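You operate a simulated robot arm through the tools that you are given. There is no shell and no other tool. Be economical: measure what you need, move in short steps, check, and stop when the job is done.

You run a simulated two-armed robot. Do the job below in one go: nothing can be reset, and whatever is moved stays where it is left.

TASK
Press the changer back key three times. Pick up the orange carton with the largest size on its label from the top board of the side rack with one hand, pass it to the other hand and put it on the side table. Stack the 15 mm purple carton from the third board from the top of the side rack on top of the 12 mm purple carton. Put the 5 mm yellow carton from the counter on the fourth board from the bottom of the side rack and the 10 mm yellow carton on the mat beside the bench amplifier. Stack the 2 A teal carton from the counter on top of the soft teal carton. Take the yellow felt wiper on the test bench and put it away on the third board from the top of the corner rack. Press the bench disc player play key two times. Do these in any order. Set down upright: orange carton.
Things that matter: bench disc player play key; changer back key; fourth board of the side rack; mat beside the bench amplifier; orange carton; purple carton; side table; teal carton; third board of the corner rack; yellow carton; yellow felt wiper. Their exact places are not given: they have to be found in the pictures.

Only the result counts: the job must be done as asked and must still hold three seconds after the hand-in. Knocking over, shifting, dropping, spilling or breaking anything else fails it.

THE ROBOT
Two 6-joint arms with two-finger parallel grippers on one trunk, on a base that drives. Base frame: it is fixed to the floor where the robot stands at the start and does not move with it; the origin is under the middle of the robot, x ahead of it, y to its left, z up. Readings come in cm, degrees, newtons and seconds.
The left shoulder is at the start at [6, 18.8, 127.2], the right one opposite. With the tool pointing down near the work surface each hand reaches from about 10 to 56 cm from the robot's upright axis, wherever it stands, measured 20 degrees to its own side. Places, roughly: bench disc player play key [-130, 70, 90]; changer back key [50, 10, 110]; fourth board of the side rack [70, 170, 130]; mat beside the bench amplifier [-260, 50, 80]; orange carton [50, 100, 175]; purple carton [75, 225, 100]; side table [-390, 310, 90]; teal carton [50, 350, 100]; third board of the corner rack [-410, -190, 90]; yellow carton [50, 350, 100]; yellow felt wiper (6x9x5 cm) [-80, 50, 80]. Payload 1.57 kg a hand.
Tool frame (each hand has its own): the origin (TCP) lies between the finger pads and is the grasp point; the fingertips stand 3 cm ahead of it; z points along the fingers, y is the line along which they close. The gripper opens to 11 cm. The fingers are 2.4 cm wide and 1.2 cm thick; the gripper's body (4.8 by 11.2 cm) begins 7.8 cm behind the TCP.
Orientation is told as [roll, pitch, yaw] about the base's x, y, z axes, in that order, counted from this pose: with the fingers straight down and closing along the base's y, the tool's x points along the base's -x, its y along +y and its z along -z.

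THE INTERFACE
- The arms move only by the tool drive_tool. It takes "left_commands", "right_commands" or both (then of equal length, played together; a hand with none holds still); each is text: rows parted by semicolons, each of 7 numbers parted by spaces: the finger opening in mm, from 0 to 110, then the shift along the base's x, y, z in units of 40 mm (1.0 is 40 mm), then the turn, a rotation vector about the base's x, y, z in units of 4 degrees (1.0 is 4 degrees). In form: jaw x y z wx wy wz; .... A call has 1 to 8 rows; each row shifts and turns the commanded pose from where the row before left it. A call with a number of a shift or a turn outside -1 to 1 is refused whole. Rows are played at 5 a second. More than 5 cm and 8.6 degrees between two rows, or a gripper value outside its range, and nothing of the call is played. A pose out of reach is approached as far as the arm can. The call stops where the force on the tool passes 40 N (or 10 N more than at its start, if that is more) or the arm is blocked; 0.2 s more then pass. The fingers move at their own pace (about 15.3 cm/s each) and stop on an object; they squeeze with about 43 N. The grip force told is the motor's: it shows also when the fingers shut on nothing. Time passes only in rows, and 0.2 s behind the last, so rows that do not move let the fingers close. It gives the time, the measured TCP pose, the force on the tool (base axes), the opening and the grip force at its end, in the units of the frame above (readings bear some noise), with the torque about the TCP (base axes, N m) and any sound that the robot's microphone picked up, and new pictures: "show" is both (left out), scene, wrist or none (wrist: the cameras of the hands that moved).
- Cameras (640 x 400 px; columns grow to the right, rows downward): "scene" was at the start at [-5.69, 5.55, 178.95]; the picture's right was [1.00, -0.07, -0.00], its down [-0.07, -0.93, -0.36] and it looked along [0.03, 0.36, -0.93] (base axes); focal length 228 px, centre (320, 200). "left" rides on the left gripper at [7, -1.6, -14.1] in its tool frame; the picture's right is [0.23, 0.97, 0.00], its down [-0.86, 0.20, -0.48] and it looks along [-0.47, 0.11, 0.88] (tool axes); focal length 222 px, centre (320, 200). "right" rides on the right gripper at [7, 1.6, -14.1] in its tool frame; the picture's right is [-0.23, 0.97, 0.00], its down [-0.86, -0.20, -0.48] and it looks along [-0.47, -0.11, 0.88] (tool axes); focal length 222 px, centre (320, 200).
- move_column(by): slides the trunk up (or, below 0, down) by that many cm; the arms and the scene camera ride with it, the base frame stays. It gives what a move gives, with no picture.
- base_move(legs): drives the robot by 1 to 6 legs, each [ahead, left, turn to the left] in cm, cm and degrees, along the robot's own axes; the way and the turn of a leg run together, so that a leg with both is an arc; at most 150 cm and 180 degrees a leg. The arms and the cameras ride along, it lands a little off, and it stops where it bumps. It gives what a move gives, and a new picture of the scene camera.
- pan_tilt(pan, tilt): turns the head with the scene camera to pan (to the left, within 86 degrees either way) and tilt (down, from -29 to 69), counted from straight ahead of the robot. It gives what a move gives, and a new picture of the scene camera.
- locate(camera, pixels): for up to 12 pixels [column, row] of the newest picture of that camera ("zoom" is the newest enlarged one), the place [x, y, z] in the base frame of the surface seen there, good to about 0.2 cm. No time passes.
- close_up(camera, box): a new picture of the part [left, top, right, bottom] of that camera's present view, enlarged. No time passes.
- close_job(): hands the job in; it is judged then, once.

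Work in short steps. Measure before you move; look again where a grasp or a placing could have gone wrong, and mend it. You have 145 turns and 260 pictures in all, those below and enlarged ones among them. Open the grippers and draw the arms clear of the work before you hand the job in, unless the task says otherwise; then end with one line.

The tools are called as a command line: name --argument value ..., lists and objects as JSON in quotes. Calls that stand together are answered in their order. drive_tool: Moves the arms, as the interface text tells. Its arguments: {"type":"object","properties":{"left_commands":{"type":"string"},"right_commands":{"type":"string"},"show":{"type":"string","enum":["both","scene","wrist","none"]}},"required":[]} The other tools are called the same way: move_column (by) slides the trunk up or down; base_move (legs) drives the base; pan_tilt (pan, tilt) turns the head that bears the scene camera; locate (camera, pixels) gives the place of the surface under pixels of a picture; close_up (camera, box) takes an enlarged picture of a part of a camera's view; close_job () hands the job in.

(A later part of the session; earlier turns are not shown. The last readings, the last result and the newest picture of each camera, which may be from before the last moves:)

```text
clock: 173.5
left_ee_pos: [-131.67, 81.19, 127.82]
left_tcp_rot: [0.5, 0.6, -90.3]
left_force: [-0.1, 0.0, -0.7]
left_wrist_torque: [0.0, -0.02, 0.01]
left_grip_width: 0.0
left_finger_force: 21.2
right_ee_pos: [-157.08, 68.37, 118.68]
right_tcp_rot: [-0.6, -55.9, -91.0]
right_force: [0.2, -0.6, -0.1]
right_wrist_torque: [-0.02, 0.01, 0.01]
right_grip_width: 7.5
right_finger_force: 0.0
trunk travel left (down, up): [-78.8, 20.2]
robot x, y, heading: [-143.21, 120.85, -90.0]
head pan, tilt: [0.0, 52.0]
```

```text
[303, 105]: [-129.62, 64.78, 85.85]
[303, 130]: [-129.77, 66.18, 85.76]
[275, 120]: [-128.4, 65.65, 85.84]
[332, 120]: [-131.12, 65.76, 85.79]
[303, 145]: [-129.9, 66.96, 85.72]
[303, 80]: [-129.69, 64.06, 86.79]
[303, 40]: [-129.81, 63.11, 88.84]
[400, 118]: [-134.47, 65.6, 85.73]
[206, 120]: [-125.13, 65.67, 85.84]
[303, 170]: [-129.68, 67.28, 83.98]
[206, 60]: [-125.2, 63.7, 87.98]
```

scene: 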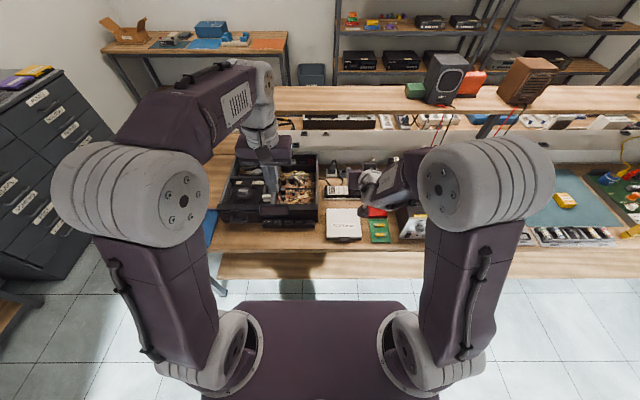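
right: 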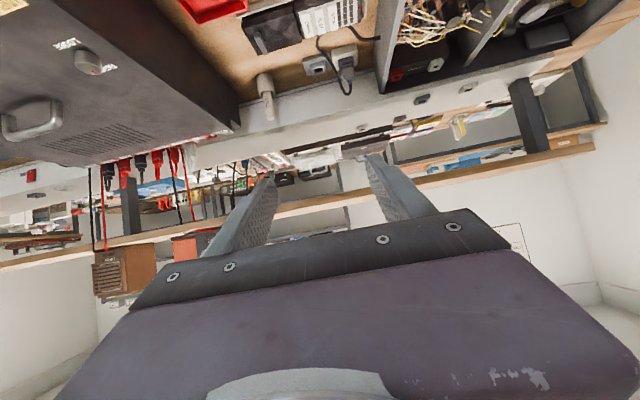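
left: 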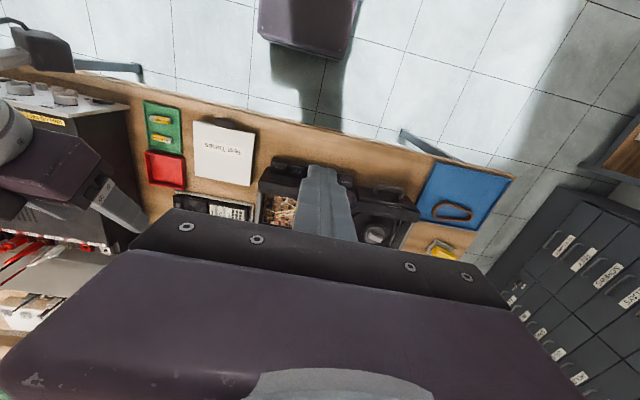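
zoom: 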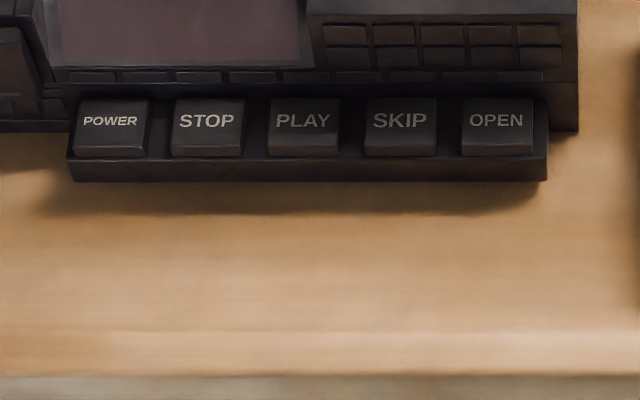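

PLAY center ≈ (−129.7, 65.8, 85.8). Move the closed left hand over it.

drive_tool --left_commands "0 0.12 -0.95 -0.6 0 0 0; 0 0.12 -0.95 -0.6 0 0 0; 0 0.12 -0.95 -0.6 0 0 0; 0 0.13 -0.97 -0.6 0 0 0; 0 0 0 -1 0 0 0; 0 0 0 -1 0 0 0; 0 0 0 -1 0 0 0; 0 0 0 -1 0 0 0" --show "none"

drive_tool --left_commands "0 0 0 -1 0 0 0; 0 0 0 -1 0 0 0; 0 0 0 -0.5 0 0 0; 0 0 0 0 0 0 0" --show "both"

```text
clock: 175.3
left_ee_pos: [-129.74, 65.88, 102.17]
left_tcp_rot: [0.4, 0.5, -90.3]
left_force: [-0.1, -0.2, -0.2]
left_wrist_torque: [0.05, 0.01, -0.01]
left_grip_width: 0.02
left_finger_force: 21.4
right_ee_pos: [-157.08, 68.42, 118.64]
right_tcp_rot: [-0.7, -55.7, -91.0]
right_force: [0.5, -0.1, -0.5]
right_wrist_torque: [0.0, 0.0, -0.05]
right_grip_width: 7.52
right_finger_force: 0.1
trunk travel left (down, up): [-78.8, 20.2]
robot x, y, heading: [-143.33, 120.76, -90.3]
head pan, tilt: [0.0, 52.0]
```

```text
clock: 176.3
left_ee_pos: [-129.76, 65.89, 92.23]
left_tcp_rot: [0.3, 0.5, -90.3]
left_force: [-0.4, 0.3, -0.6]
left_wrist_torque: [0.01, -0.02, 0.02]
left_grip_width: 0.0
left_finger_force: 20.7
right_ee_pos: [-157.08, 68.39, 118.66]
right_tcp_rot: [-0.6, -55.8, -91.1]
right_force: [-0.1, 0.0, 0.3]
right_wrist_torque: [-0.01, -0.01, -0.02]
right_grip_width: 7.5
right_finger_force: 0.0
trunk travel left (down, up): [-78.8, 20.2]
robot x, y, heading: [-143.15, 121.15, -90.2]
head pan, tilt: [0.0, 52.0]
```

scene: 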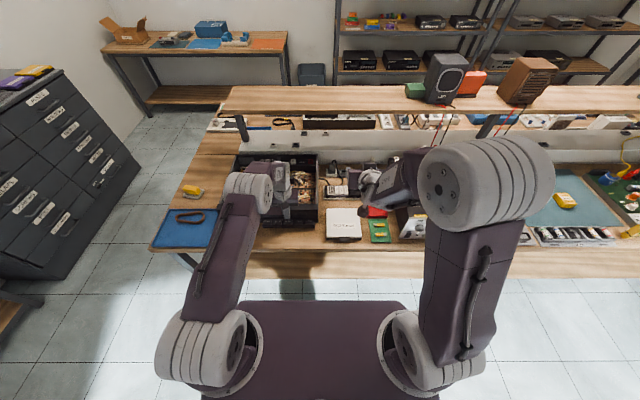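
left: 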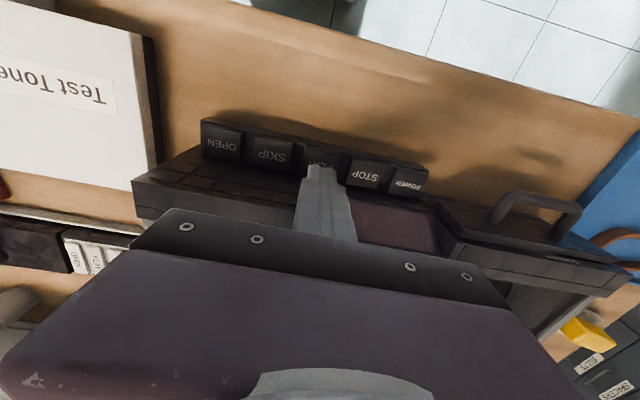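

Over PLAY. First press.

drive_tool --left_commands "0 0 0 -0.75 0 0 0; 0 0 0 -0.1 0 0 0; 0 0 0 -0.1 0 0 0; 0 0 0 -0.1 0 0 0; 0 0 0 0 0 0 0; 0 0 0 0.5 0 0 0; 0 0 0 0 0 0 0" --show "none"

```text
clock: 177.9
left_ee_pos: [-129.71, 65.94, 90.14]
left_tcp_rot: [0.5, 0.5, -90.3]
left_force: [1.0, -0.1, 0.0]
left_wrist_torque: [0.0, 0.02, 0.02]
left_grip_width: 0.01
left_finger_force: 21.4
right_ee_pos: [-157.05, 68.35, 118.65]
right_tcp_rot: [-0.6, -55.8, -91.0]
right_force: [0.1, 0.4, 0.3]
right_wrist_torque: [-0.02, -0.01, 0.0]
right_grip_width: 7.5
right_finger_force: 0.0
trunk travel left (down, up): [-78.8, 20.2]
robot x, y, heading: [-142.99, 120.76, -90.2]
head pan, tilt: [0.0, 52.0]
heard: click
```

One click. Second press of the same depth, then rise.

drive_tool --left_commands "0 0 0 -0.2 0 0 0; 0 0 0 -0.1 0 0 0; 0 0 0 -0.1 0 0 0; 0 0 0 -0.1 0 0 0; 0 0 0 0 0 0 0; 0 0 0 0.5 0 0 0; 0 0 0 1 0 0 0; 0 0 0 1 0 0 0" --show "none"

```text
clock: 179.7
left_ee_pos: [-129.76, 66.01, 98.06]
left_tcp_rot: [0.4, 0.5, -90.3]
left_force: [0.4, 0.0, 0.1]
left_wrist_torque: [-0.02, 0.01, 0.01]
left_grip_width: 0.01
left_finger_force: 21.1
right_ee_pos: [-156.99, 68.41, 118.56]
right_tcp_rot: [-0.6, -55.9, -91.1]
right_force: [0.6, 0.2, -0.9]
right_wrist_torque: [-0.01, -0.01, 0.01]
right_grip_width: 7.51
right_finger_force: 0.0
trunk travel left (down, up): [-78.8, 20.2]
robot x, y, heading: [-143.55, 120.98, -90.3]
head pan, tilt: [0.0, 52.0]
heard: click
```

Two clicks: the play key is done. Raise the left hand, back off, turn to face the rack again, and drive to the orange carton.

drive_tool --left_commands "0 0 0 1 0 0 0; 0 0 0 1 0 0 0; 0 0 0.3 1 0 0 0; 60 0 0.3 1 0 0 0; 110 0 0.3 1 0 0 0; 110 0 0.3 1 0 0 0" --show "none"

base_move --legs '[[-22, 0, 0], [0, 0, 90.3], [108, 0, 0], [0, -36, 0]]'

move_column --by 20

pan_tilt --pan 0 --tilt 15

```text
clock: 181.1
left_ee_pos: [-129.65, 70.75, 122.22]
left_tcp_rot: [0.4, 0.5, -90.3]
left_force: [-1.0, 0.1, 0.5]
left_wrist_torque: [-0.01, -0.01, 0.0]
left_grip_width: 10.97
left_finger_force: 0.0
right_ee_pos: [-156.9, 68.51, 118.65]
right_tcp_rot: [-0.7, -55.9, -91.0]
right_force: [0.1, -0.8, -0.8]
right_wrist_torque: [0.01, -0.01, 0.0]
right_grip_width: 7.52
right_finger_force: 0.1
trunk travel left (down, up): [-78.8, 20.2]
robot x, y, heading: [-143.33, 121.05, -90.3]
head pan, tilt: [0.0, 52.0]
```

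```text
clock: 193.7
left_ee_pos: [15.77, 121.02, 122.05]
left_tcp_rot: [0.4, 0.6, -0.3]
left_force: [0.4, 0.6, -0.1]
left_wrist_torque: [-0.01, -0.04, -0.02]
left_grip_width: 10.97
left_finger_force: 0.0
right_ee_pos: [18.11, 93.76, 118.5]
right_tcp_rot: [-0.8, -55.8, -0.9]
right_force: [-0.3, -0.3, -0.8]
right_wrist_torque: [-0.01, 0.04, -0.01]
right_grip_width: 7.5
right_finger_force: 0.2
trunk travel left (down, up): [-78.8, 20.2]
robot x, y, heading: [-34.28, 107.62, -0.3]
head pan, tilt: [0.0, 52.0]
```

scene: 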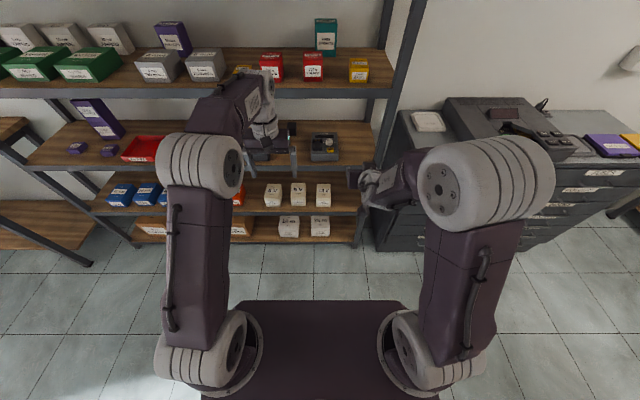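

```text
clock: 195.8
left_ee_pos: [15.92, 120.85, 142.06]
left_tcp_rot: [0.4, 0.6, -0.1]
left_force: [-0.1, -1.0, 0.1]
left_wrist_torque: [0.01, 0.02, 0.01]
left_grip_width: 11.01
left_finger_force: 0.1
right_ee_pos: [18.08, 93.49, 138.68]
right_tcp_rot: [-0.6, -55.7, -0.9]
right_force: [0.4, -0.1, 0.6]
right_wrist_torque: [0.03, 0.01, 0.03]
right_grip_width: 7.51
right_finger_force: 0.1
trunk travel left (down, up): [-98.8, 0.2]
robot x, y, heading: [-34.62, 107.37, -0.3]
head pan, tilt: [0.0, 52.0]
```

```text
clock: 196.9
left_ee_pos: [15.79, 120.79, 142.1]
left_tcp_rot: [0.4, 0.5, -0.2]
left_force: [-0.4, 0.6, -1.1]
left_wrist_torque: [0.01, -0.01, 0.04]
left_grip_width: 10.99
left_finger_force: 0.1
right_ee_pos: [18.15, 93.61, 138.54]
right_tcp_rot: [-0.6, -55.8, -1.0]
right_force: [-0.7, -0.6, -0.7]
right_wrist_torque: [0.05, -0.01, 0.02]
right_grip_width: 7.5
right_finger_force: 0.1
trunk travel left (down, up): [-98.8, 0.2]
robot x, y, heading: [-34.48, 106.73, -0.2]
head pan, tilt: [0.0, 15.0]
```

scene: 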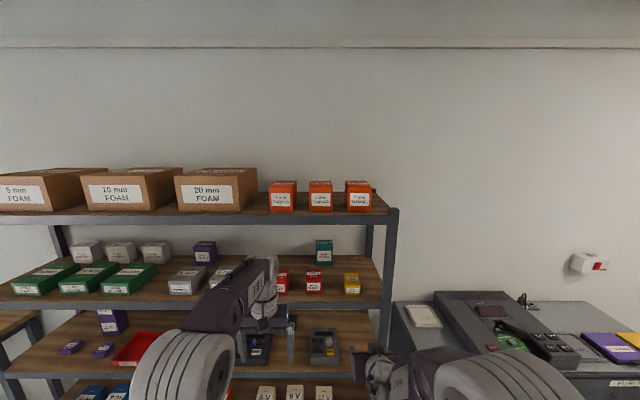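

Zoom on the 7 mm orange for exact pose.

close_up --camera "scene" --box '[260, 170, 400, 225]'

drive_tool --right_commands "110 0 0 1 0 0 0; 110 0 0 1 0 0 0; 110 0 0 1 0 0 0; 110 0 0 1 0 0 0; 110 0 0 1 0 0 0; 110 0 0 1 0 0 0; 110 0 0 1 0 0 0; 110 0 0 1 0 0 0" --show "none"

```text
4.57 times, centred on (330, 198) of scene
```

zoom: 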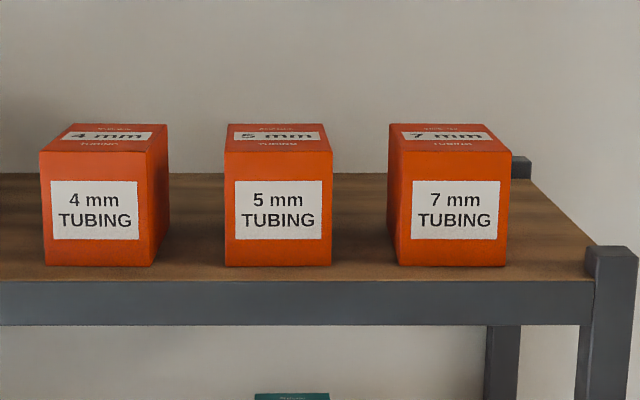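

```text
clock: 198.7
left_ee_pos: [15.82, 120.97, 142.09]
left_tcp_rot: [0.3, 0.5, -0.3]
left_force: [-1.1, 0.4, 0.4]
left_wrist_torque: [0.03, -0.01, 0.02]
left_grip_width: 11.0
left_finger_force: 0.0
right_ee_pos: [18.08, 93.74, 170.74]
right_tcp_rot: [-0.7, -55.8, -1.0]
right_force: [-0.6, 0.0, -0.4]
right_wrist_torque: [-0.01, -0.04, -0.01]
right_grip_width: 10.99
right_finger_force: 0.0
trunk travel left (down, up): [-98.8, 0.2]
robot x, y, heading: [-34.58, 107.07, -0.3]
head pan, tilt: [0.0, 15.0]
```

locate --camera "zoom" --pixels '[[400, 156], [508, 156], [405, 260], [503, 262], [393, 128], [484, 128], [391, 200], [330, 200], [328, 258], [330, 150], [520, 240], [400, 155]]'

```text
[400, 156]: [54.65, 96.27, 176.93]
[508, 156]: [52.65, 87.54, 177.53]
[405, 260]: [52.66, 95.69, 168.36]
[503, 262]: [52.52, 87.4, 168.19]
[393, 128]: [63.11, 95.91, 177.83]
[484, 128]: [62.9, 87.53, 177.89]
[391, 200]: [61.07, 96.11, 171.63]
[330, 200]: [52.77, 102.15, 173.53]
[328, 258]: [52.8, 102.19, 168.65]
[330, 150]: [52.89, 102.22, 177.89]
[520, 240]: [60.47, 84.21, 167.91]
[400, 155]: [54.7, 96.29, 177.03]
```

Box: x 52.6–63.3, y 87.4–96.2, z 167.9–177.9. Approach: base ahead 26, right 2, hand up 1.6.

base_move --legs '[[26, -2, 0.3]]'

drive_tool --right_commands "110 0 0 0.4 0 0 0.2; 110 0 0 0 0 0 0" --show "both"

```text
clock: 200.6
left_ee_pos: [41.18, 119.12, 142.42]
left_tcp_rot: [0.4, 0.3, 0.1]
left_force: [-0.1, -0.4, 0.1]
left_wrist_torque: [-0.01, -0.08, -0.01]
left_grip_width: 11.0
left_finger_force: 0.1
right_ee_pos: [43.55, 91.89, 170.87]
right_tcp_rot: [-0.8, -56.1, -0.7]
right_force: [-0.3, 0.2, 0.0]
right_wrist_torque: [0.05, -0.02, 0.0]
right_grip_width: 11.02
right_finger_force: 0.0
trunk travel left (down, up): [-98.8, 0.2]
robot x, y, heading: [-8.75, 105.3, -0.0]
head pan, tilt: [0.0, 15.0]
```

scene: 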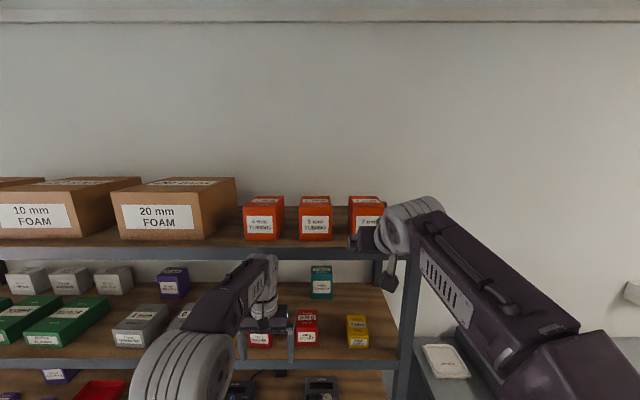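

```text
clock: 201.2
left_ee_pos: [41.45, 119.12, 142.27]
left_tcp_rot: [0.4, 0.4, 0.0]
left_force: [-0.4, -0.3, 0.1]
left_wrist_torque: [-0.01, -0.01, 0.03]
left_grip_width: 11.0
left_finger_force: 0.0
right_ee_pos: [43.85, 91.91, 172.52]
right_tcp_rot: [-0.8, -56.0, 0.2]
right_force: [0.9, -0.8, 0.7]
right_wrist_torque: [0.02, -0.02, 0.0]
right_grip_width: 10.98
right_finger_force: 0.1
trunk travel left (down, up): [-98.8, 0.2]
robot x, y, heading: [-8.58, 105.32, 0.0]
head pan, tilt: [0.0, 15.0]
```

scene: 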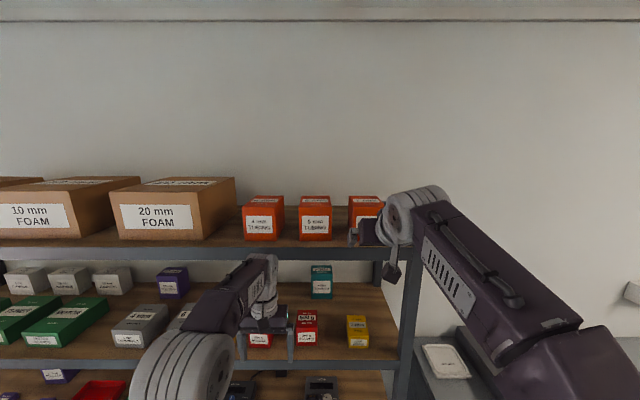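
right: 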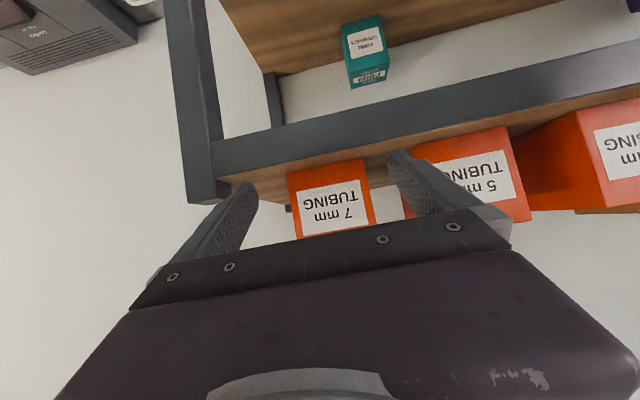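

The left hand would run into the rack; retract it 20 cm first, and advance the right hand with the arm instead of the base.

drive_tool --left_commands "110 -0.9 0.3 0 0 0 0; 110 -0.9 0.3 0 0 0 0; 110 -0.9 0.3 0 0 0 0; 110 -0.9 0.3 0 0 0 0; 110 -0.9 0.3 0 0 0 0; 110 0 0 0 0 0 0; 110 0 0 0 0 0 0; 110 0 0 0 0 0 0" --right_commands "110 0 0 0 0 0 0; 110 0.5 0 0 0 0 0; 110 0.5 0 0 0 0 0; 110 0.5 0 0 0 0 0; 110 0.5 0 0 0 0 0; 110 0.5 0 0 0 0 0; 110 0.5 0 0 0 0 0; 110 0 0 0 0 0 0" --show "both"

```text
clock: 202.9
left_ee_pos: [23.57, 125.01, 142.12]
left_tcp_rot: [0.4, 0.4, 0.1]
left_force: [-0.6, 0.6, -0.8]
left_wrist_torque: [-0.03, -0.03, 0.0]
left_grip_width: 11.0
left_finger_force: 0.0
right_ee_pos: [54.81, 91.94, 171.06]
right_tcp_rot: [-0.6, -56.0, 0.1]
right_force: [-0.7, -0.3, -0.2]
right_wrist_torque: [0.01, -0.01, 0.0]
right_grip_width: 11.01
right_finger_force: 0.1
right hand out of reach, approached as far as the arm can: row 6, 7
trunk travel left (down, up): [-98.8, 0.2]
robot x, y, heading: [-8.65, 105.37, 0.4]
head pan, tilt: [0.0, 15.0]
```

scene: 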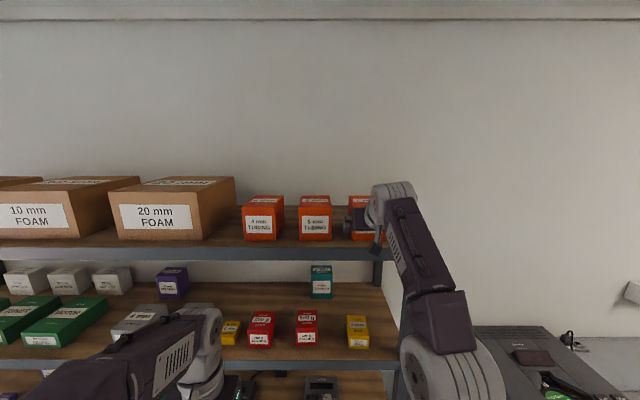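
right: 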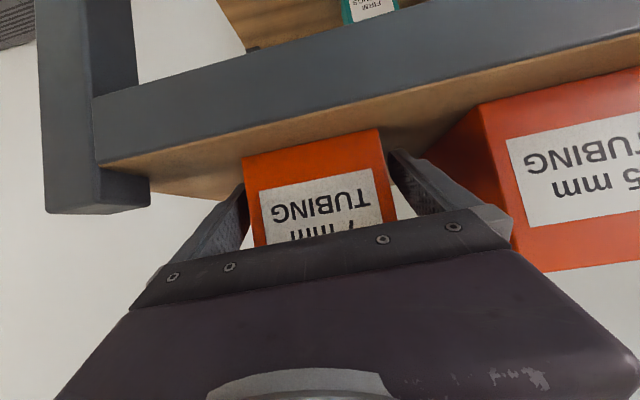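
left: 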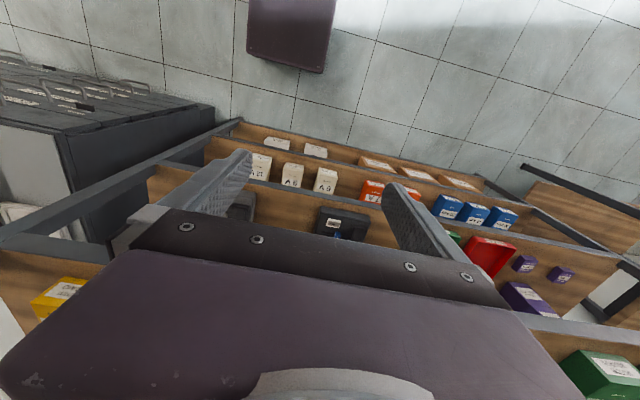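

Fingers straddle the 7 mm carton. Base 1 cm ahead, then close and lift.

base_move --legs '[[1.2, 0, 0]]'

drive_tool --right_commands "70 0 0 0 0 0 0; 50 0 0 0 0 0 0; 50 0 0 0 0 0 0; 50 -0.1 0 0.3 0 0 0; 50 -0.3 0 0.3 0 0 0; 50 -0.3 0 0.3 0 0 0; 50 0 0 0 0 0 0" --show "wrist"

```text
clock: 203.7
left_ee_pos: [24.58, 125.12, 142.1]
left_tcp_rot: [0.4, 0.3, 0.2]
left_force: [-0.9, 0.7, 0.8]
left_wrist_torque: [0.03, -0.05, 0.02]
left_grip_width: 11.02
left_finger_force: 0.0
right_ee_pos: [55.72, 91.76, 171.28]
right_tcp_rot: [-0.6, -56.0, 0.0]
right_force: [-0.1, -0.3, -0.6]
right_wrist_torque: [-0.02, -0.01, -0.01]
right_grip_width: 11.0
right_finger_force: 0.1
trunk travel left (down, up): [-98.8, 0.2]
robot x, y, heading: [-7.45, 105.29, -0.2]
head pan, tilt: [0.0, 15.0]
```

scene: 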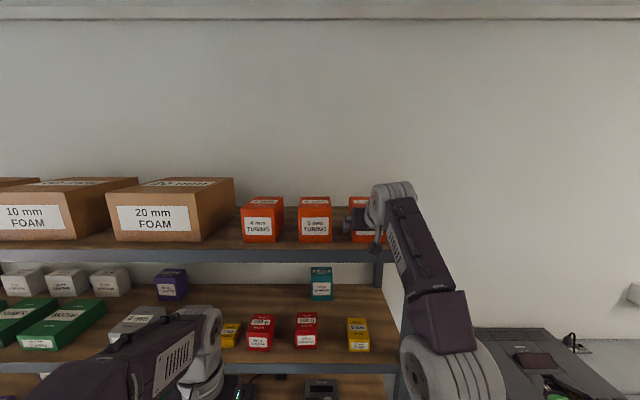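

```text
clock: 205.3
left_ee_pos: [24.78, 125.06, 142.01]
left_tcp_rot: [0.4, 0.5, 0.1]
left_force: [-0.3, 0.3, -0.4]
left_wrist_torque: [0.0, -0.03, 0.02]
left_grip_width: 11.0
left_finger_force: 0.0
right_ee_pos: [52.92, 91.76, 173.96]
right_tcp_rot: [-0.7, -55.8, 0.2]
right_force: [-0.7, -0.4, -3.1]
right_wrist_torque: [0.03, 0.05, -0.01]
right_grip_width: 8.98
right_finger_force: 43.2
right hand out of reach, approached as far as the arm can: row 4
trunk travel left (down, up): [-98.8, 0.2]
robot x, y, heading: [-7.67, 105.52, 0.3]
head pan, tilt: [0.0, 15.0]
```

right: 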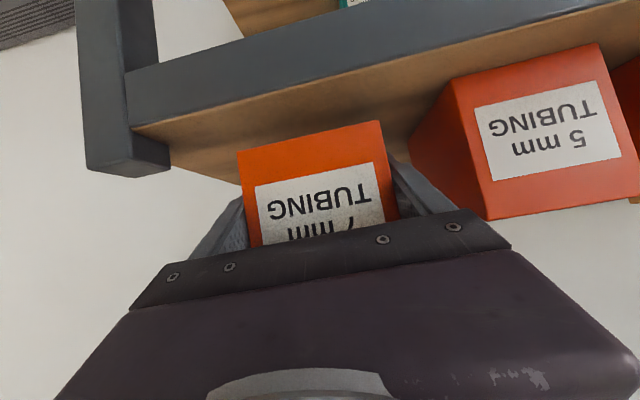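

Held (3 N weight). Back the base away 45 cm.

base_move --legs '[[-45, 0, 0]]'

drive_tool --right_commands "50 -0.2 0.5 -0.9 0 0 0; 50 -0.2 0.5 -0.9 0 0 0; 50 -0.2 0.5 -0.9 0 0 0; 50 0 0.5 -0.9 0 0 0; 50 0 0.4 -0.9 0 0 0; 50 0 0 -1 0 0 0; 50 0 0 -1 0 0 0; 50 0 0 -1 0 0 0" --left_commands "110 0 0 0 0 0 0; 110 0 0.3 0 0 0 0; 110 0 0.3 0 0 0 0; 110 0 0.3 0.2 0 0 0; 110 0 0.3 0.2 0 0 0; 110 0 0 0.2 0 0 0; 110 0 0 0.2 0 0 0; 110 0 0 0 0 0 0" --show "both"

```text
clock: 208.0
left_ee_pos: [-19.94, 125.05, 142.0]
left_tcp_rot: [0.3, 0.7, 0.0]
left_force: [1.3, -0.3, 0.9]
left_wrist_torque: [0.0, 0.04, 0.02]
left_grip_width: 11.02
left_finger_force: 0.2
right_ee_pos: [8.18, 91.71, 173.86]
right_tcp_rot: [-0.6, -55.6, 0.1]
right_force: [1.0, -0.9, -1.4]
right_wrist_torque: [-0.02, 0.08, 0.03]
right_grip_width: 8.99
right_finger_force: 42.9
trunk travel left (down, up): [-98.8, 0.2]
robot x, y, heading: [-52.66, 104.89, -0.1]
head pan, tilt: [0.0, 15.0]
```

scene: 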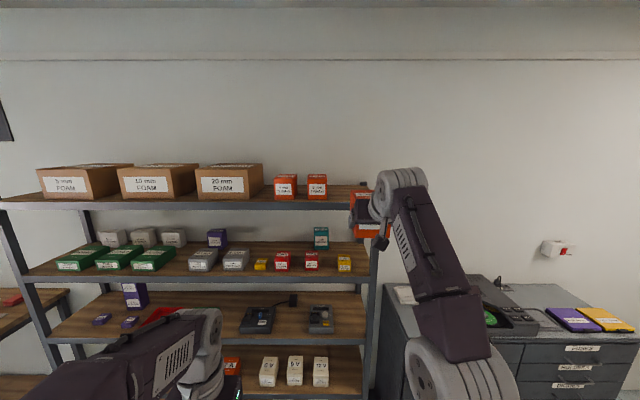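

```text
clock: 209.8
left_ee_pos: [-20.2, 129.85, 145.35]
left_tcp_rot: [0.4, 0.5, 0.1]
left_force: [1.3, 0.4, 0.7]
left_wrist_torque: [-0.05, 0.01, 0.0]
left_grip_width: 11.02
left_finger_force: 0.0
right_ee_pos: [5.23, 101.52, 143.97]
right_tcp_rot: [-0.7, -55.6, 0.3]
right_force: [0.2, -0.1, -2.1]
right_wrist_torque: [0.01, 0.12, 0.0]
right_grip_width: 8.99
right_finger_force: 42.8
trunk travel left (down, up): [-98.8, 0.2]
robot x, y, heading: [-52.66, 105.33, -0.1]
head pan, tilt: [0.0, 15.0]
```

scene: 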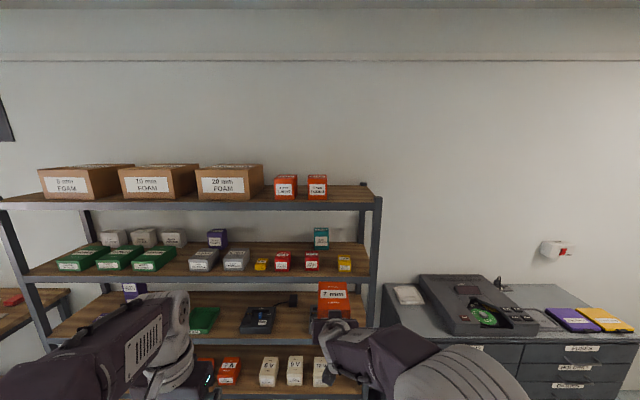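
right: 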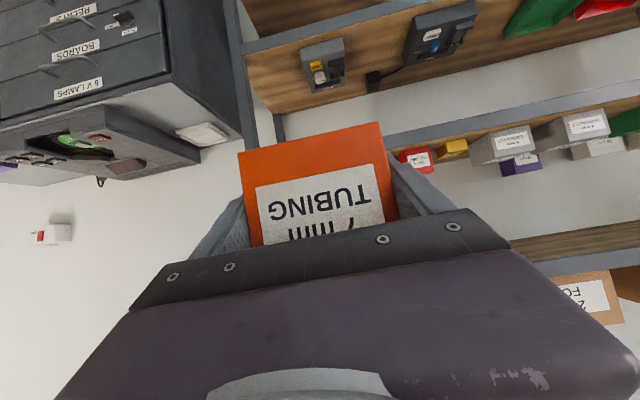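
left: 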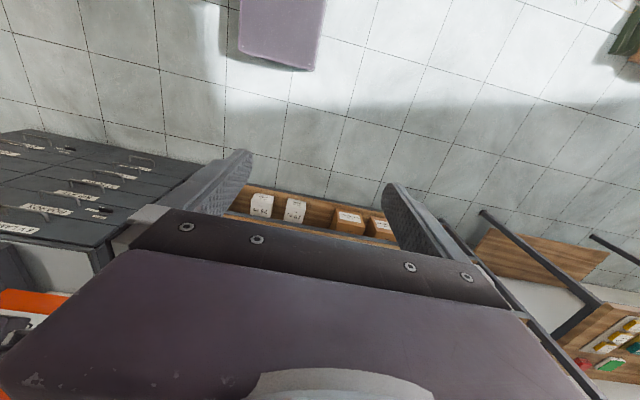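

Carton held, now at (5, 101.5, 144). Bring it closer and lower for the pass, and raise the left hand.

drive_tool --right_commands "50 -0.75 0 -0.75 0 0 0; 50 -0.75 0 -0.75 0 0 0; 50 -0.75 0 -0.75 0 0 0; 50 -0.75 0 -0.75 0 0 0; 50 0 0 0 0 0 0" --left_commands "110 0 0 0.8 0 0 0; 110 0 0 0.8 0 0 0; 110 0 0 0.8 0 0 0; 110 0 0 0 0 0 0; 110 0 0 0 0 0 0" --show "none"

pan_tilt --pan 0 --tilt 50

```text
clock: 211.0
left_ee_pos: [-20.41, 129.84, 154.89]
left_tcp_rot: [0.3, 0.5, 0.0]
left_force: [0.1, -0.1, 0.1]
left_wrist_torque: [-0.04, 0.01, -0.01]
left_grip_width: 10.99
left_finger_force: 0.0
right_ee_pos: [-6.81, 101.24, 132.04]
right_tcp_rot: [-0.6, -55.8, 0.0]
right_force: [0.0, -0.5, -1.7]
right_wrist_torque: [0.01, 0.09, 0.01]
right_grip_width: 8.99
right_finger_force: 42.5
trunk travel left (down, up): [-98.8, 0.2]
robot x, y, heading: [-52.82, 105.29, 0.4]
head pan, tilt: [0.0, 15.0]
```

```text
clock: 212.0
left_ee_pos: [-20.15, 129.82, 154.92]
left_tcp_rot: [0.5, 0.5, 0.1]
left_force: [-0.1, -0.8, -0.1]
left_wrist_torque: [0.0, -0.01, -0.01]
left_grip_width: 10.98
left_finger_force: 0.1
right_ee_pos: [-6.71, 101.25, 131.99]
right_tcp_rot: [-0.6, -55.8, 0.1]
right_force: [-0.1, 0.5, -1.5]
right_wrist_torque: [0.01, 0.05, 0.0]
right_grip_width: 8.97
right_finger_force: 42.9
trunk travel left (down, up): [-98.8, 0.2]
robot x, y, heading: [-52.26, 104.97, 0.1]
head pan, tilt: [0.0, 50.0]
```

scene: 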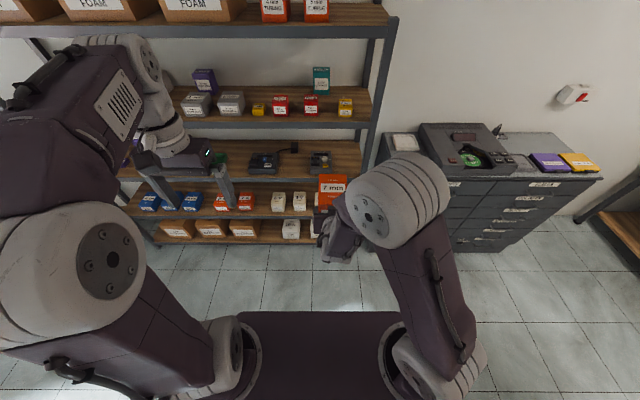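

Check the right wrist/elbow heights and the box top before bringing the left hand over.

locate --camera "scene" --pixels '[[322, 180], [345, 181], [322, 177], [345, 177], [355, 205], [370, 180], [410, 165], [430, 160], [340, 230], [335, 240]]'

```text
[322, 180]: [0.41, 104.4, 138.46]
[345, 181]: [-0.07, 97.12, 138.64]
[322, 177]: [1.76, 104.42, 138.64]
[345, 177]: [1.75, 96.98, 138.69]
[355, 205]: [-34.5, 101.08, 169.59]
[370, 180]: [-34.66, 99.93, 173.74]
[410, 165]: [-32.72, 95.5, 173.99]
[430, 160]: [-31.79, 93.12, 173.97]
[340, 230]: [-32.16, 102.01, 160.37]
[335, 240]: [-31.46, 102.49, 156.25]
```

Right elbow is at x≈−33, box top at z 138.6. Bring the left hand over the box's rear part at z 155.

drive_tool --left_commands "110 0.9 -0.4 0 0 0 0; 110 0.9 -0.6 0 0 0 0; 110 0.8 -0.8 0 0 0 0; 110 0.6 -0.9 0 0 0 0; 110 0.5 -1 0 0 0 0; 110 0.5 -1 0 0 0 0; 110 0 -1 0 0 0 0; 110 0 -1 0 0 0 0" --show "both"

```text
clock: 213.8
left_ee_pos: [-6.93, 104.05, 152.36]
left_tcp_rot: [0.5, 0.4, 0.1]
left_force: [-0.2, -0.5, -0.4]
left_wrist_torque: [0.01, -0.01, -0.02]
left_grip_width: 10.99
left_finger_force: 0.0
left hand out of reach, approached as far as the arm can: row 6, 7, 8
right_ee_pos: [-6.88, 101.15, 131.98]
right_tcp_rot: [-0.5, -55.8, -0.1]
right_force: [0.9, 0.0, -1.6]
right_wrist_torque: [0.02, 0.07, 0.02]
right_grip_width: 8.97
right_finger_force: 42.6
trunk travel left (down, up): [-98.8, 0.2]
robot x, y, heading: [-52.47, 105.04, 0.2]
head pan, tilt: [0.0, 50.0]
```

scene: 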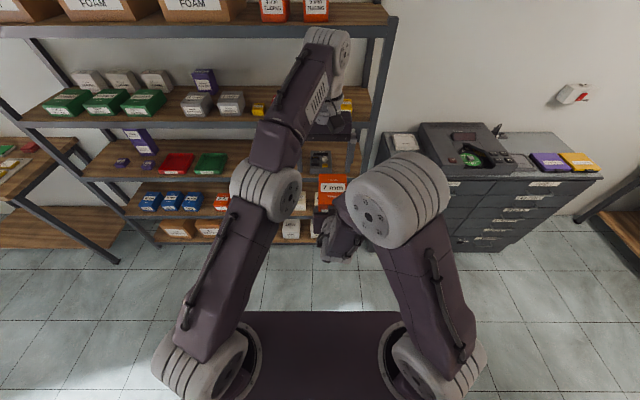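
left: 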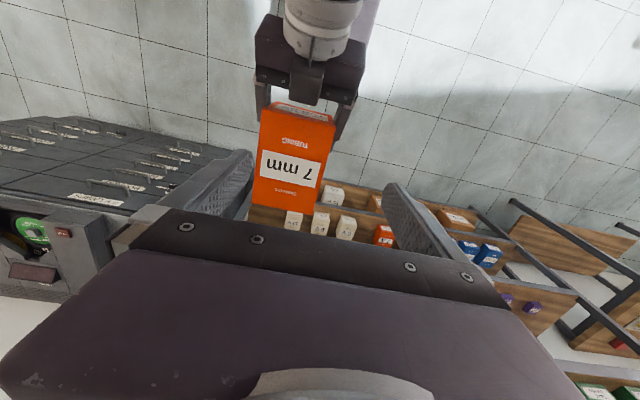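

At the reach limit when high; go lower while shifting the rest.

drive_tool --left_commands "110 0 -0.1 -0.6 0 0 0; 110 0.3 -0.2 -0.6 0 0 0; 110 0.3 -0.2 -0.4 0 0 0; 110 0.3 -0.2 -0.2 0 0 0; 110 0 0 0 0 0 0" --show "wrist"

```text
clock: 215.0
left_ee_pos: [-3.72, 101.69, 144.93]
left_tcp_rot: [0.4, 0.6, 0.1]
left_force: [-0.7, -0.3, -1.2]
left_wrist_torque: [-0.01, -0.01, 0.0]
left_grip_width: 11.0
left_finger_force: 0.0
left hand out of reach, approached as far as the arm can: row 4
right_ee_pos: [-6.87, 101.26, 132.0]
right_tcp_rot: [-0.7, -55.8, 0.0]
right_force: [0.0, 0.3, -1.6]
right_wrist_torque: [0.0, 0.08, -0.02]
right_grip_width: 8.96
right_finger_force: 43.1
trunk travel left (down, up): [-98.8, 0.2]
robot x, y, heading: [-52.71, 104.84, 0.1]
head pan, tilt: [0.0, 50.0]
```

left: 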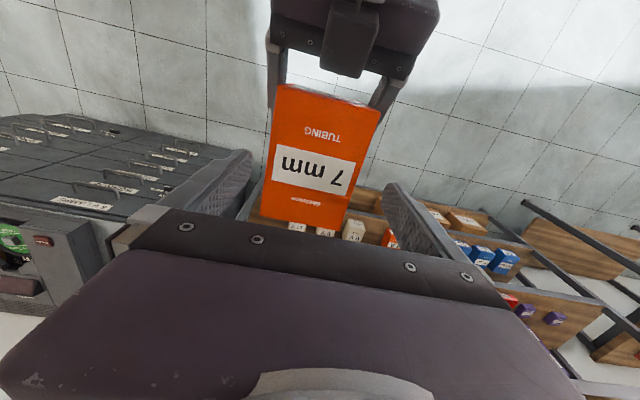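

Verify the box's edges relative to the left fingers.

locate --camera "left" --pixels '[[265, 200], [345, 220], [278, 95], [378, 108], [300, 222], [310, 165]]'

```text
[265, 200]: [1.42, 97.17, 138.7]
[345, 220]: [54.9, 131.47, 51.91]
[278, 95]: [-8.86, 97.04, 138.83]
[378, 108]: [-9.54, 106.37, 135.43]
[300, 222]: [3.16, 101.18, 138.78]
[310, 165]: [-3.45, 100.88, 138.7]
```

Box spans x −9.6…3.2, y 97…105.7. Lower the left hand to z≈136 (tips above the right fingers) and close.

drive_tool --left_commands "110 0.05 -0.05 -0.7 0 0 0; 110 0.05 -0.04 -0.7 0 0 0; 110 0.03 0 -0.7 0 0 0; 110 0 0 -0.12 0 0 0; 110 0 0 0 0 0 0" --show "both"

```text
clock: 216.2
left_ee_pos: [-3.11, 101.32, 135.9]
left_tcp_rot: [0.3, 0.6, 0.0]
left_force: [-0.2, -0.6, 0.1]
left_wrist_torque: [0.03, 0.01, 0.03]
left_grip_width: 11.01
left_finger_force: 0.1
right_ee_pos: [-6.84, 101.25, 131.92]
right_tcp_rot: [-0.5, -55.8, 0.1]
right_force: [0.0, 0.1, -1.9]
right_wrist_torque: [0.02, 0.07, 0.04]
right_grip_width: 8.97
right_finger_force: 42.5
trunk travel left (down, up): [-98.8, 0.2]
robot x, y, heading: [-52.96, 105.19, 0.2]
head pan, tilt: [0.0, 50.0]
```

scene: 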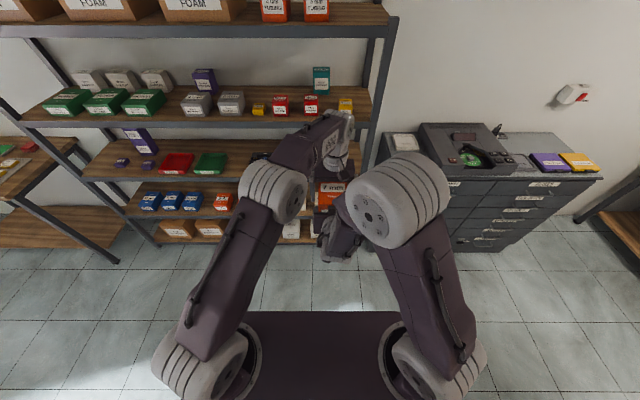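
left: 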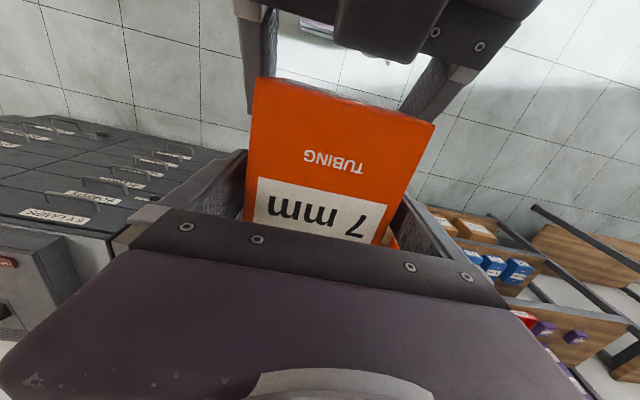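

Close the left hand on the box, then check the grip before releasing the right.

drive_tool --left_commands "80 0 0 0 0 0 0; 60 0 0 0 0 0 0; 50 0 0 0 0 0 0; 50 0 0 0 0 0 0" --show "none"

drive_tool --right_commands "90 0 0 0 0 0 0; 110 0 0 0 0 0 0; 110 0 0 0 0 0 0; 110 0 0 -0.5 0 0 0; 110 0 0 -0.9 0 0 0; 110 0 0 -0.9 0 0 0; 110 0 0 -0.9 0 0 0; 110 0 0 -0.9 0 0 0" --show "both"

```text
clock: 217.2
left_ee_pos: [-3.06, 101.23, 135.91]
left_tcp_rot: [0.5, 0.4, 0.2]
left_force: [3.2, -5.9, -1.4]
left_wrist_torque: [-0.97, -0.14, -0.54]
left_grip_width: 8.97
left_finger_force: 42.9
right_ee_pos: [-6.73, 101.16, 132.07]
right_tcp_rot: [-0.6, -55.8, 0.0]
right_force: [-4.2, 6.6, 1.1]
right_wrist_torque: [0.8, -0.07, 0.76]
right_grip_width: 8.97
right_finger_force: 42.6
trunk travel left (down, up): [-98.8, 0.2]
robot x, y, heading: [-52.31, 105.09, 0.1]
head pan, tilt: [0.0, 50.0]
```

```text
clock: 218.6
left_ee_pos: [-2.59, 102.14, 135.67]
left_tcp_rot: [1.3, 0.4, 0.0]
left_force: [2.5, 0.1, -0.2]
left_wrist_torque: [0.04, 0.01, -0.03]
left_grip_width: 8.96
left_finger_force: 43.0
right_ee_pos: [-4.76, 103.09, 127.33]
right_tcp_rot: [-1.7, -55.5, 0.2]
right_force: [-2.2, -0.4, -0.5]
right_wrist_torque: [0.03, -0.19, -0.01]
right_grip_width: 11.02
right_finger_force: 0.0
right hand out of reach, approached as far as the arm can: row 5, 6
trunk travel left (down, up): [-98.8, 0.2]
robot x, y, heading: [-52.76, 105.26, 0.3]
head pan, tilt: [0.0, 50.0]
stopped in row 6 (left hand): the force on the tool passed its limit (the readings are from after the stop); the commanded pose is now the measured one
```

scene: 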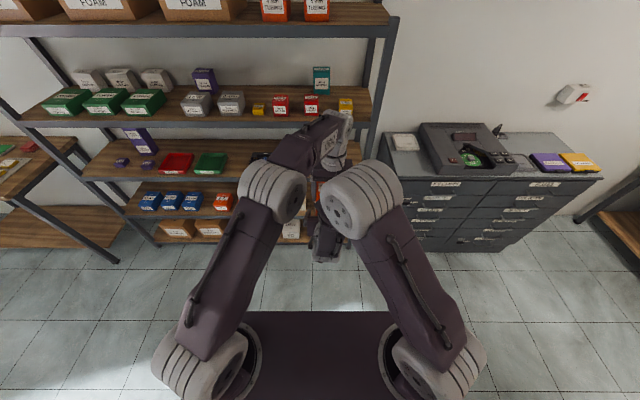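
right: 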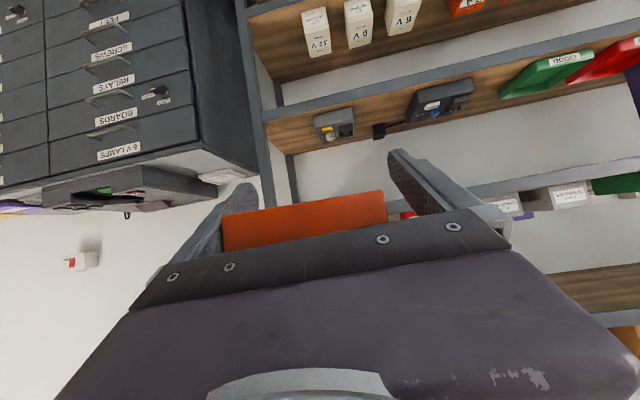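

The right hand ran into its inner limit. The left holds the box firmly; I lift the left hand 6 cm so the box leaves the right fingers.

drive_tool --left_commands "50 0 0 0.3 0 0 0; 50 0 0 0.4 0 0 0; 50 0 0 0.4 0 0 0; 50 0 0 0.4 0 0 0; 50 0 0 0 0 0 0" --show "both"

```text
clock: 219.8
left_ee_pos: [-2.74, 102.12, 141.69]
left_tcp_rot: [1.4, 0.4, 0.0]
left_force: [0.8, 0.6, -2.3]
left_wrist_torque: [0.01, -0.01, 0.0]
left_grip_width: 8.97
left_finger_force: 43.0
right_ee_pos: [-4.64, 103.1, 127.42]
right_tcp_rot: [-1.6, -55.5, 0.1]
right_force: [0.7, 1.1, 0.1]
right_wrist_torque: [-0.03, -0.03, 0.03]
right_grip_width: 10.99
right_finger_force: 0.0
trunk travel left (down, up): [-98.8, 0.2]
robot x, y, heading: [-52.6, 104.95, 0.2]
head pan, tilt: [0.0, 50.0]
```

scene: 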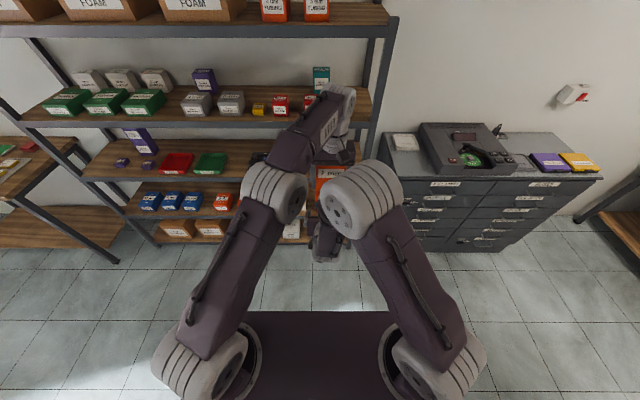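
left: 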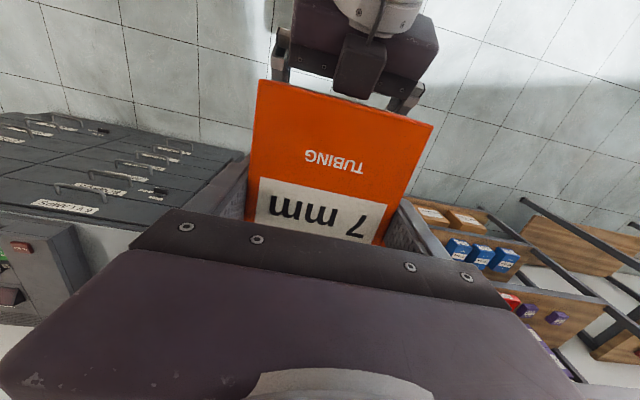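

Freed. Lift 2 cm more and bring the left hand to its own side; move the right hand to its side.

drive_tool --left_commands "50 0 0 0.4 0 0 0; 50 0 0.4 0.1 0 0 0; 50 -0.2 0.9 0 0 0 0; 50 -0.4 0.9 0 0 0 0; 50 -0.4 0.9 0 0 0 0; 50 -0.4 0.9 0 0 0 0; 50 -0.3 0.9 0 0 0 0; 50 0 0 0 0 0 0" --right_commands "110 0 0 0 0 0 0; 110 0 0 0 0 0 0; 110 0.1 -0.6 0 0 0 0; 110 0.2 -0.6 0 0 0 0; 110 0.2 -0.6 0 0 0 0; 110 0.2 -0.6 0 0 0 0; 110 0.2 -0.6 0 0 0 0; 110 0 0 0 0 0 0" --show "both"

```text
clock: 221.6
left_ee_pos: [-9.53, 121.68, 143.77]
left_tcp_rot: [1.4, 0.3, 0.0]
left_force: [-0.4, 0.3, -2.6]
left_wrist_torque: [-0.03, -0.04, -0.02]
left_grip_width: 8.96
left_finger_force: 42.8
right_ee_pos: [0.82, 92.76, 129.91]
right_tcp_rot: [-2.6, -55.3, 0.7]
right_force: [0.0, 0.5, -0.5]
right_wrist_torque: [0.02, 0.04, 0.01]
right_grip_width: 11.0
right_finger_force: 0.0
right hand out of reach, approached as far as the arm can: row 3, 4, 5, 6, 7
trunk travel left (down, up): [-98.8, 0.2]
robot x, y, heading: [-51.99, 105.31, 0.2]
head pan, tilt: [0.0, 50.0]
```

scene: 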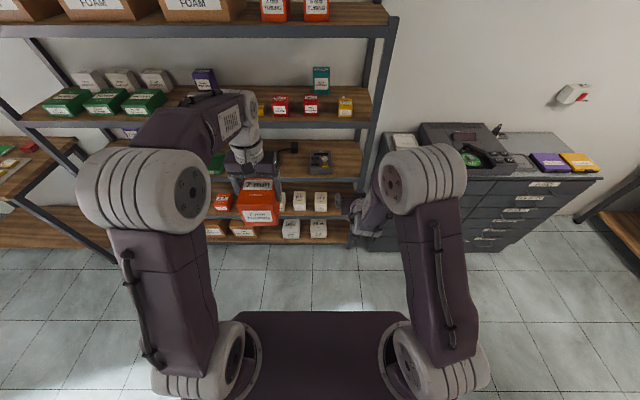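
right: 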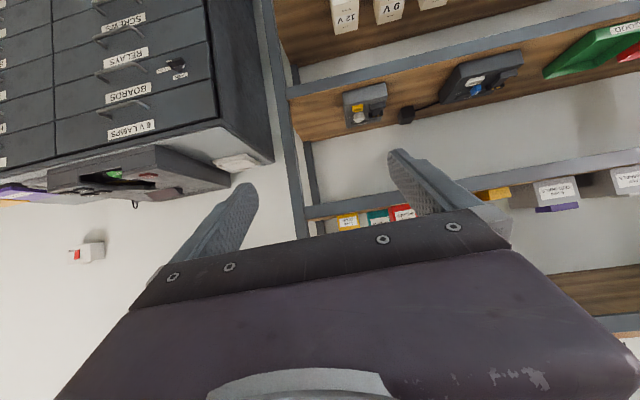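
left: 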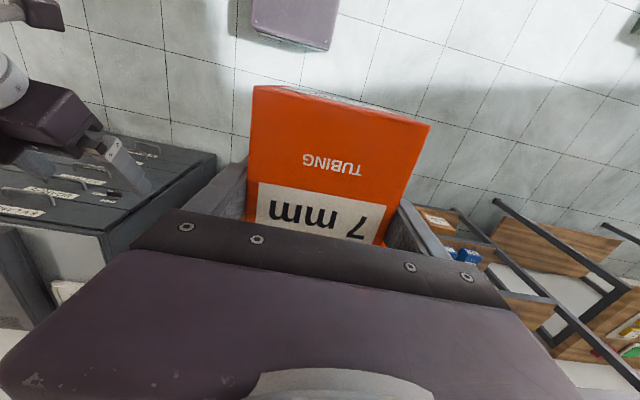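

The pass is done. Now move to the wiper: strafe left a little, turn right 90°, position at about (−70, 115).

base_move --legs '[[0, 14, 0], [0, 0, -90.2], [0, -18, 0]]'

move_column --by -35

pan_tilt --pan -15 --tilt 50

```text
clock: 227.9
left_ee_pos: [-53.98, 76.05, 143.66]
left_tcp_rot: [1.2, 0.3, -90.7]
left_force: [1.4, -1.1, -2.7]
left_wrist_torque: [0.03, 0.06, 0.02]
left_grip_width: 8.98
left_finger_force: 43.0
right_ee_pos: [-82.94, 66.03, 130.02]
right_tcp_rot: [-2.9, -55.1, -89.6]
right_force: [0.4, 1.2, 0.2]
right_wrist_torque: [0.01, 0.03, -0.05]
right_grip_width: 11.0
right_finger_force: 0.1
trunk travel left (down, up): [-98.8, 0.2]
robot x, y, heading: [-70.57, 119.46, -90.5]
head pan, tilt: [0.0, 50.0]
```

scene: 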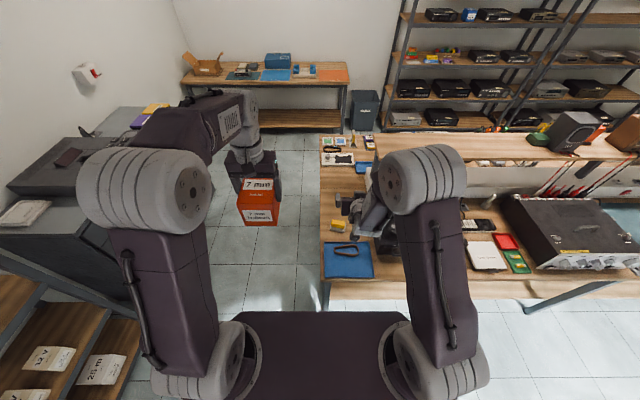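

```text
clock: 231.3
left_ee_pos: [-54.32, 76.17, 108.72]
left_tcp_rot: [1.4, 0.3, -90.6]
left_force: [0.5, 0.4, -2.1]
left_wrist_torque: [0.02, 0.0, -0.06]
left_grip_width: 8.98
left_finger_force: 43.5
right_ee_pos: [-83.26, 66.11, 94.98]
right_tcp_rot: [-2.6, -55.3, -89.9]
right_force: [0.8, 0.1, 0.5]
right_wrist_torque: [0.0, 0.0, 0.01]
right_grip_width: 11.0
right_finger_force: 0.0
trunk travel left (down, up): [-63.8, 35.2]
robot x, y, heading: [-70.4, 119.28, -90.4]
head pan, tilt: [0.0, 50.0]
```

```text
clock: 232.1
left_ee_pos: [-54.36, 75.99, 108.84]
left_tcp_rot: [1.4, 0.4, -90.5]
left_force: [-0.6, 0.7, -2.3]
left_wrist_torque: [0.01, 0.02, 0.0]
left_grip_width: 8.93
left_finger_force: 43.1
right_ee_pos: [-83.4, 66.14, 94.95]
right_tcp_rot: [-2.5, -55.2, -89.8]
right_force: [-0.6, 0.3, 0.9]
right_wrist_torque: [0.0, 0.0, -0.06]
right_grip_width: 11.0
right_finger_force: 0.1
trunk travel left (down, up): [-63.8, 35.2]
robot x, y, heading: [-70.6, 119.09, -90.4]
head pan, tilt: [-15.0, 50.0]
```

scene: 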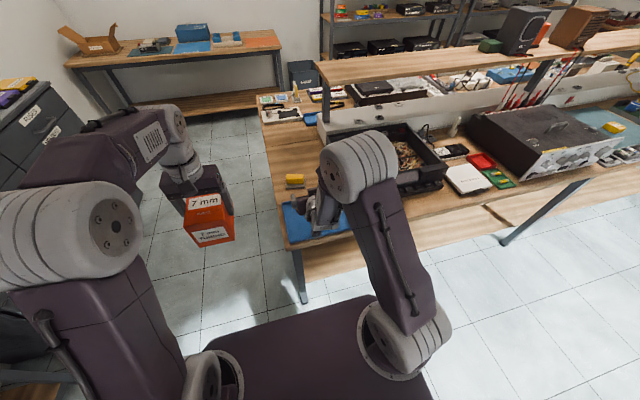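

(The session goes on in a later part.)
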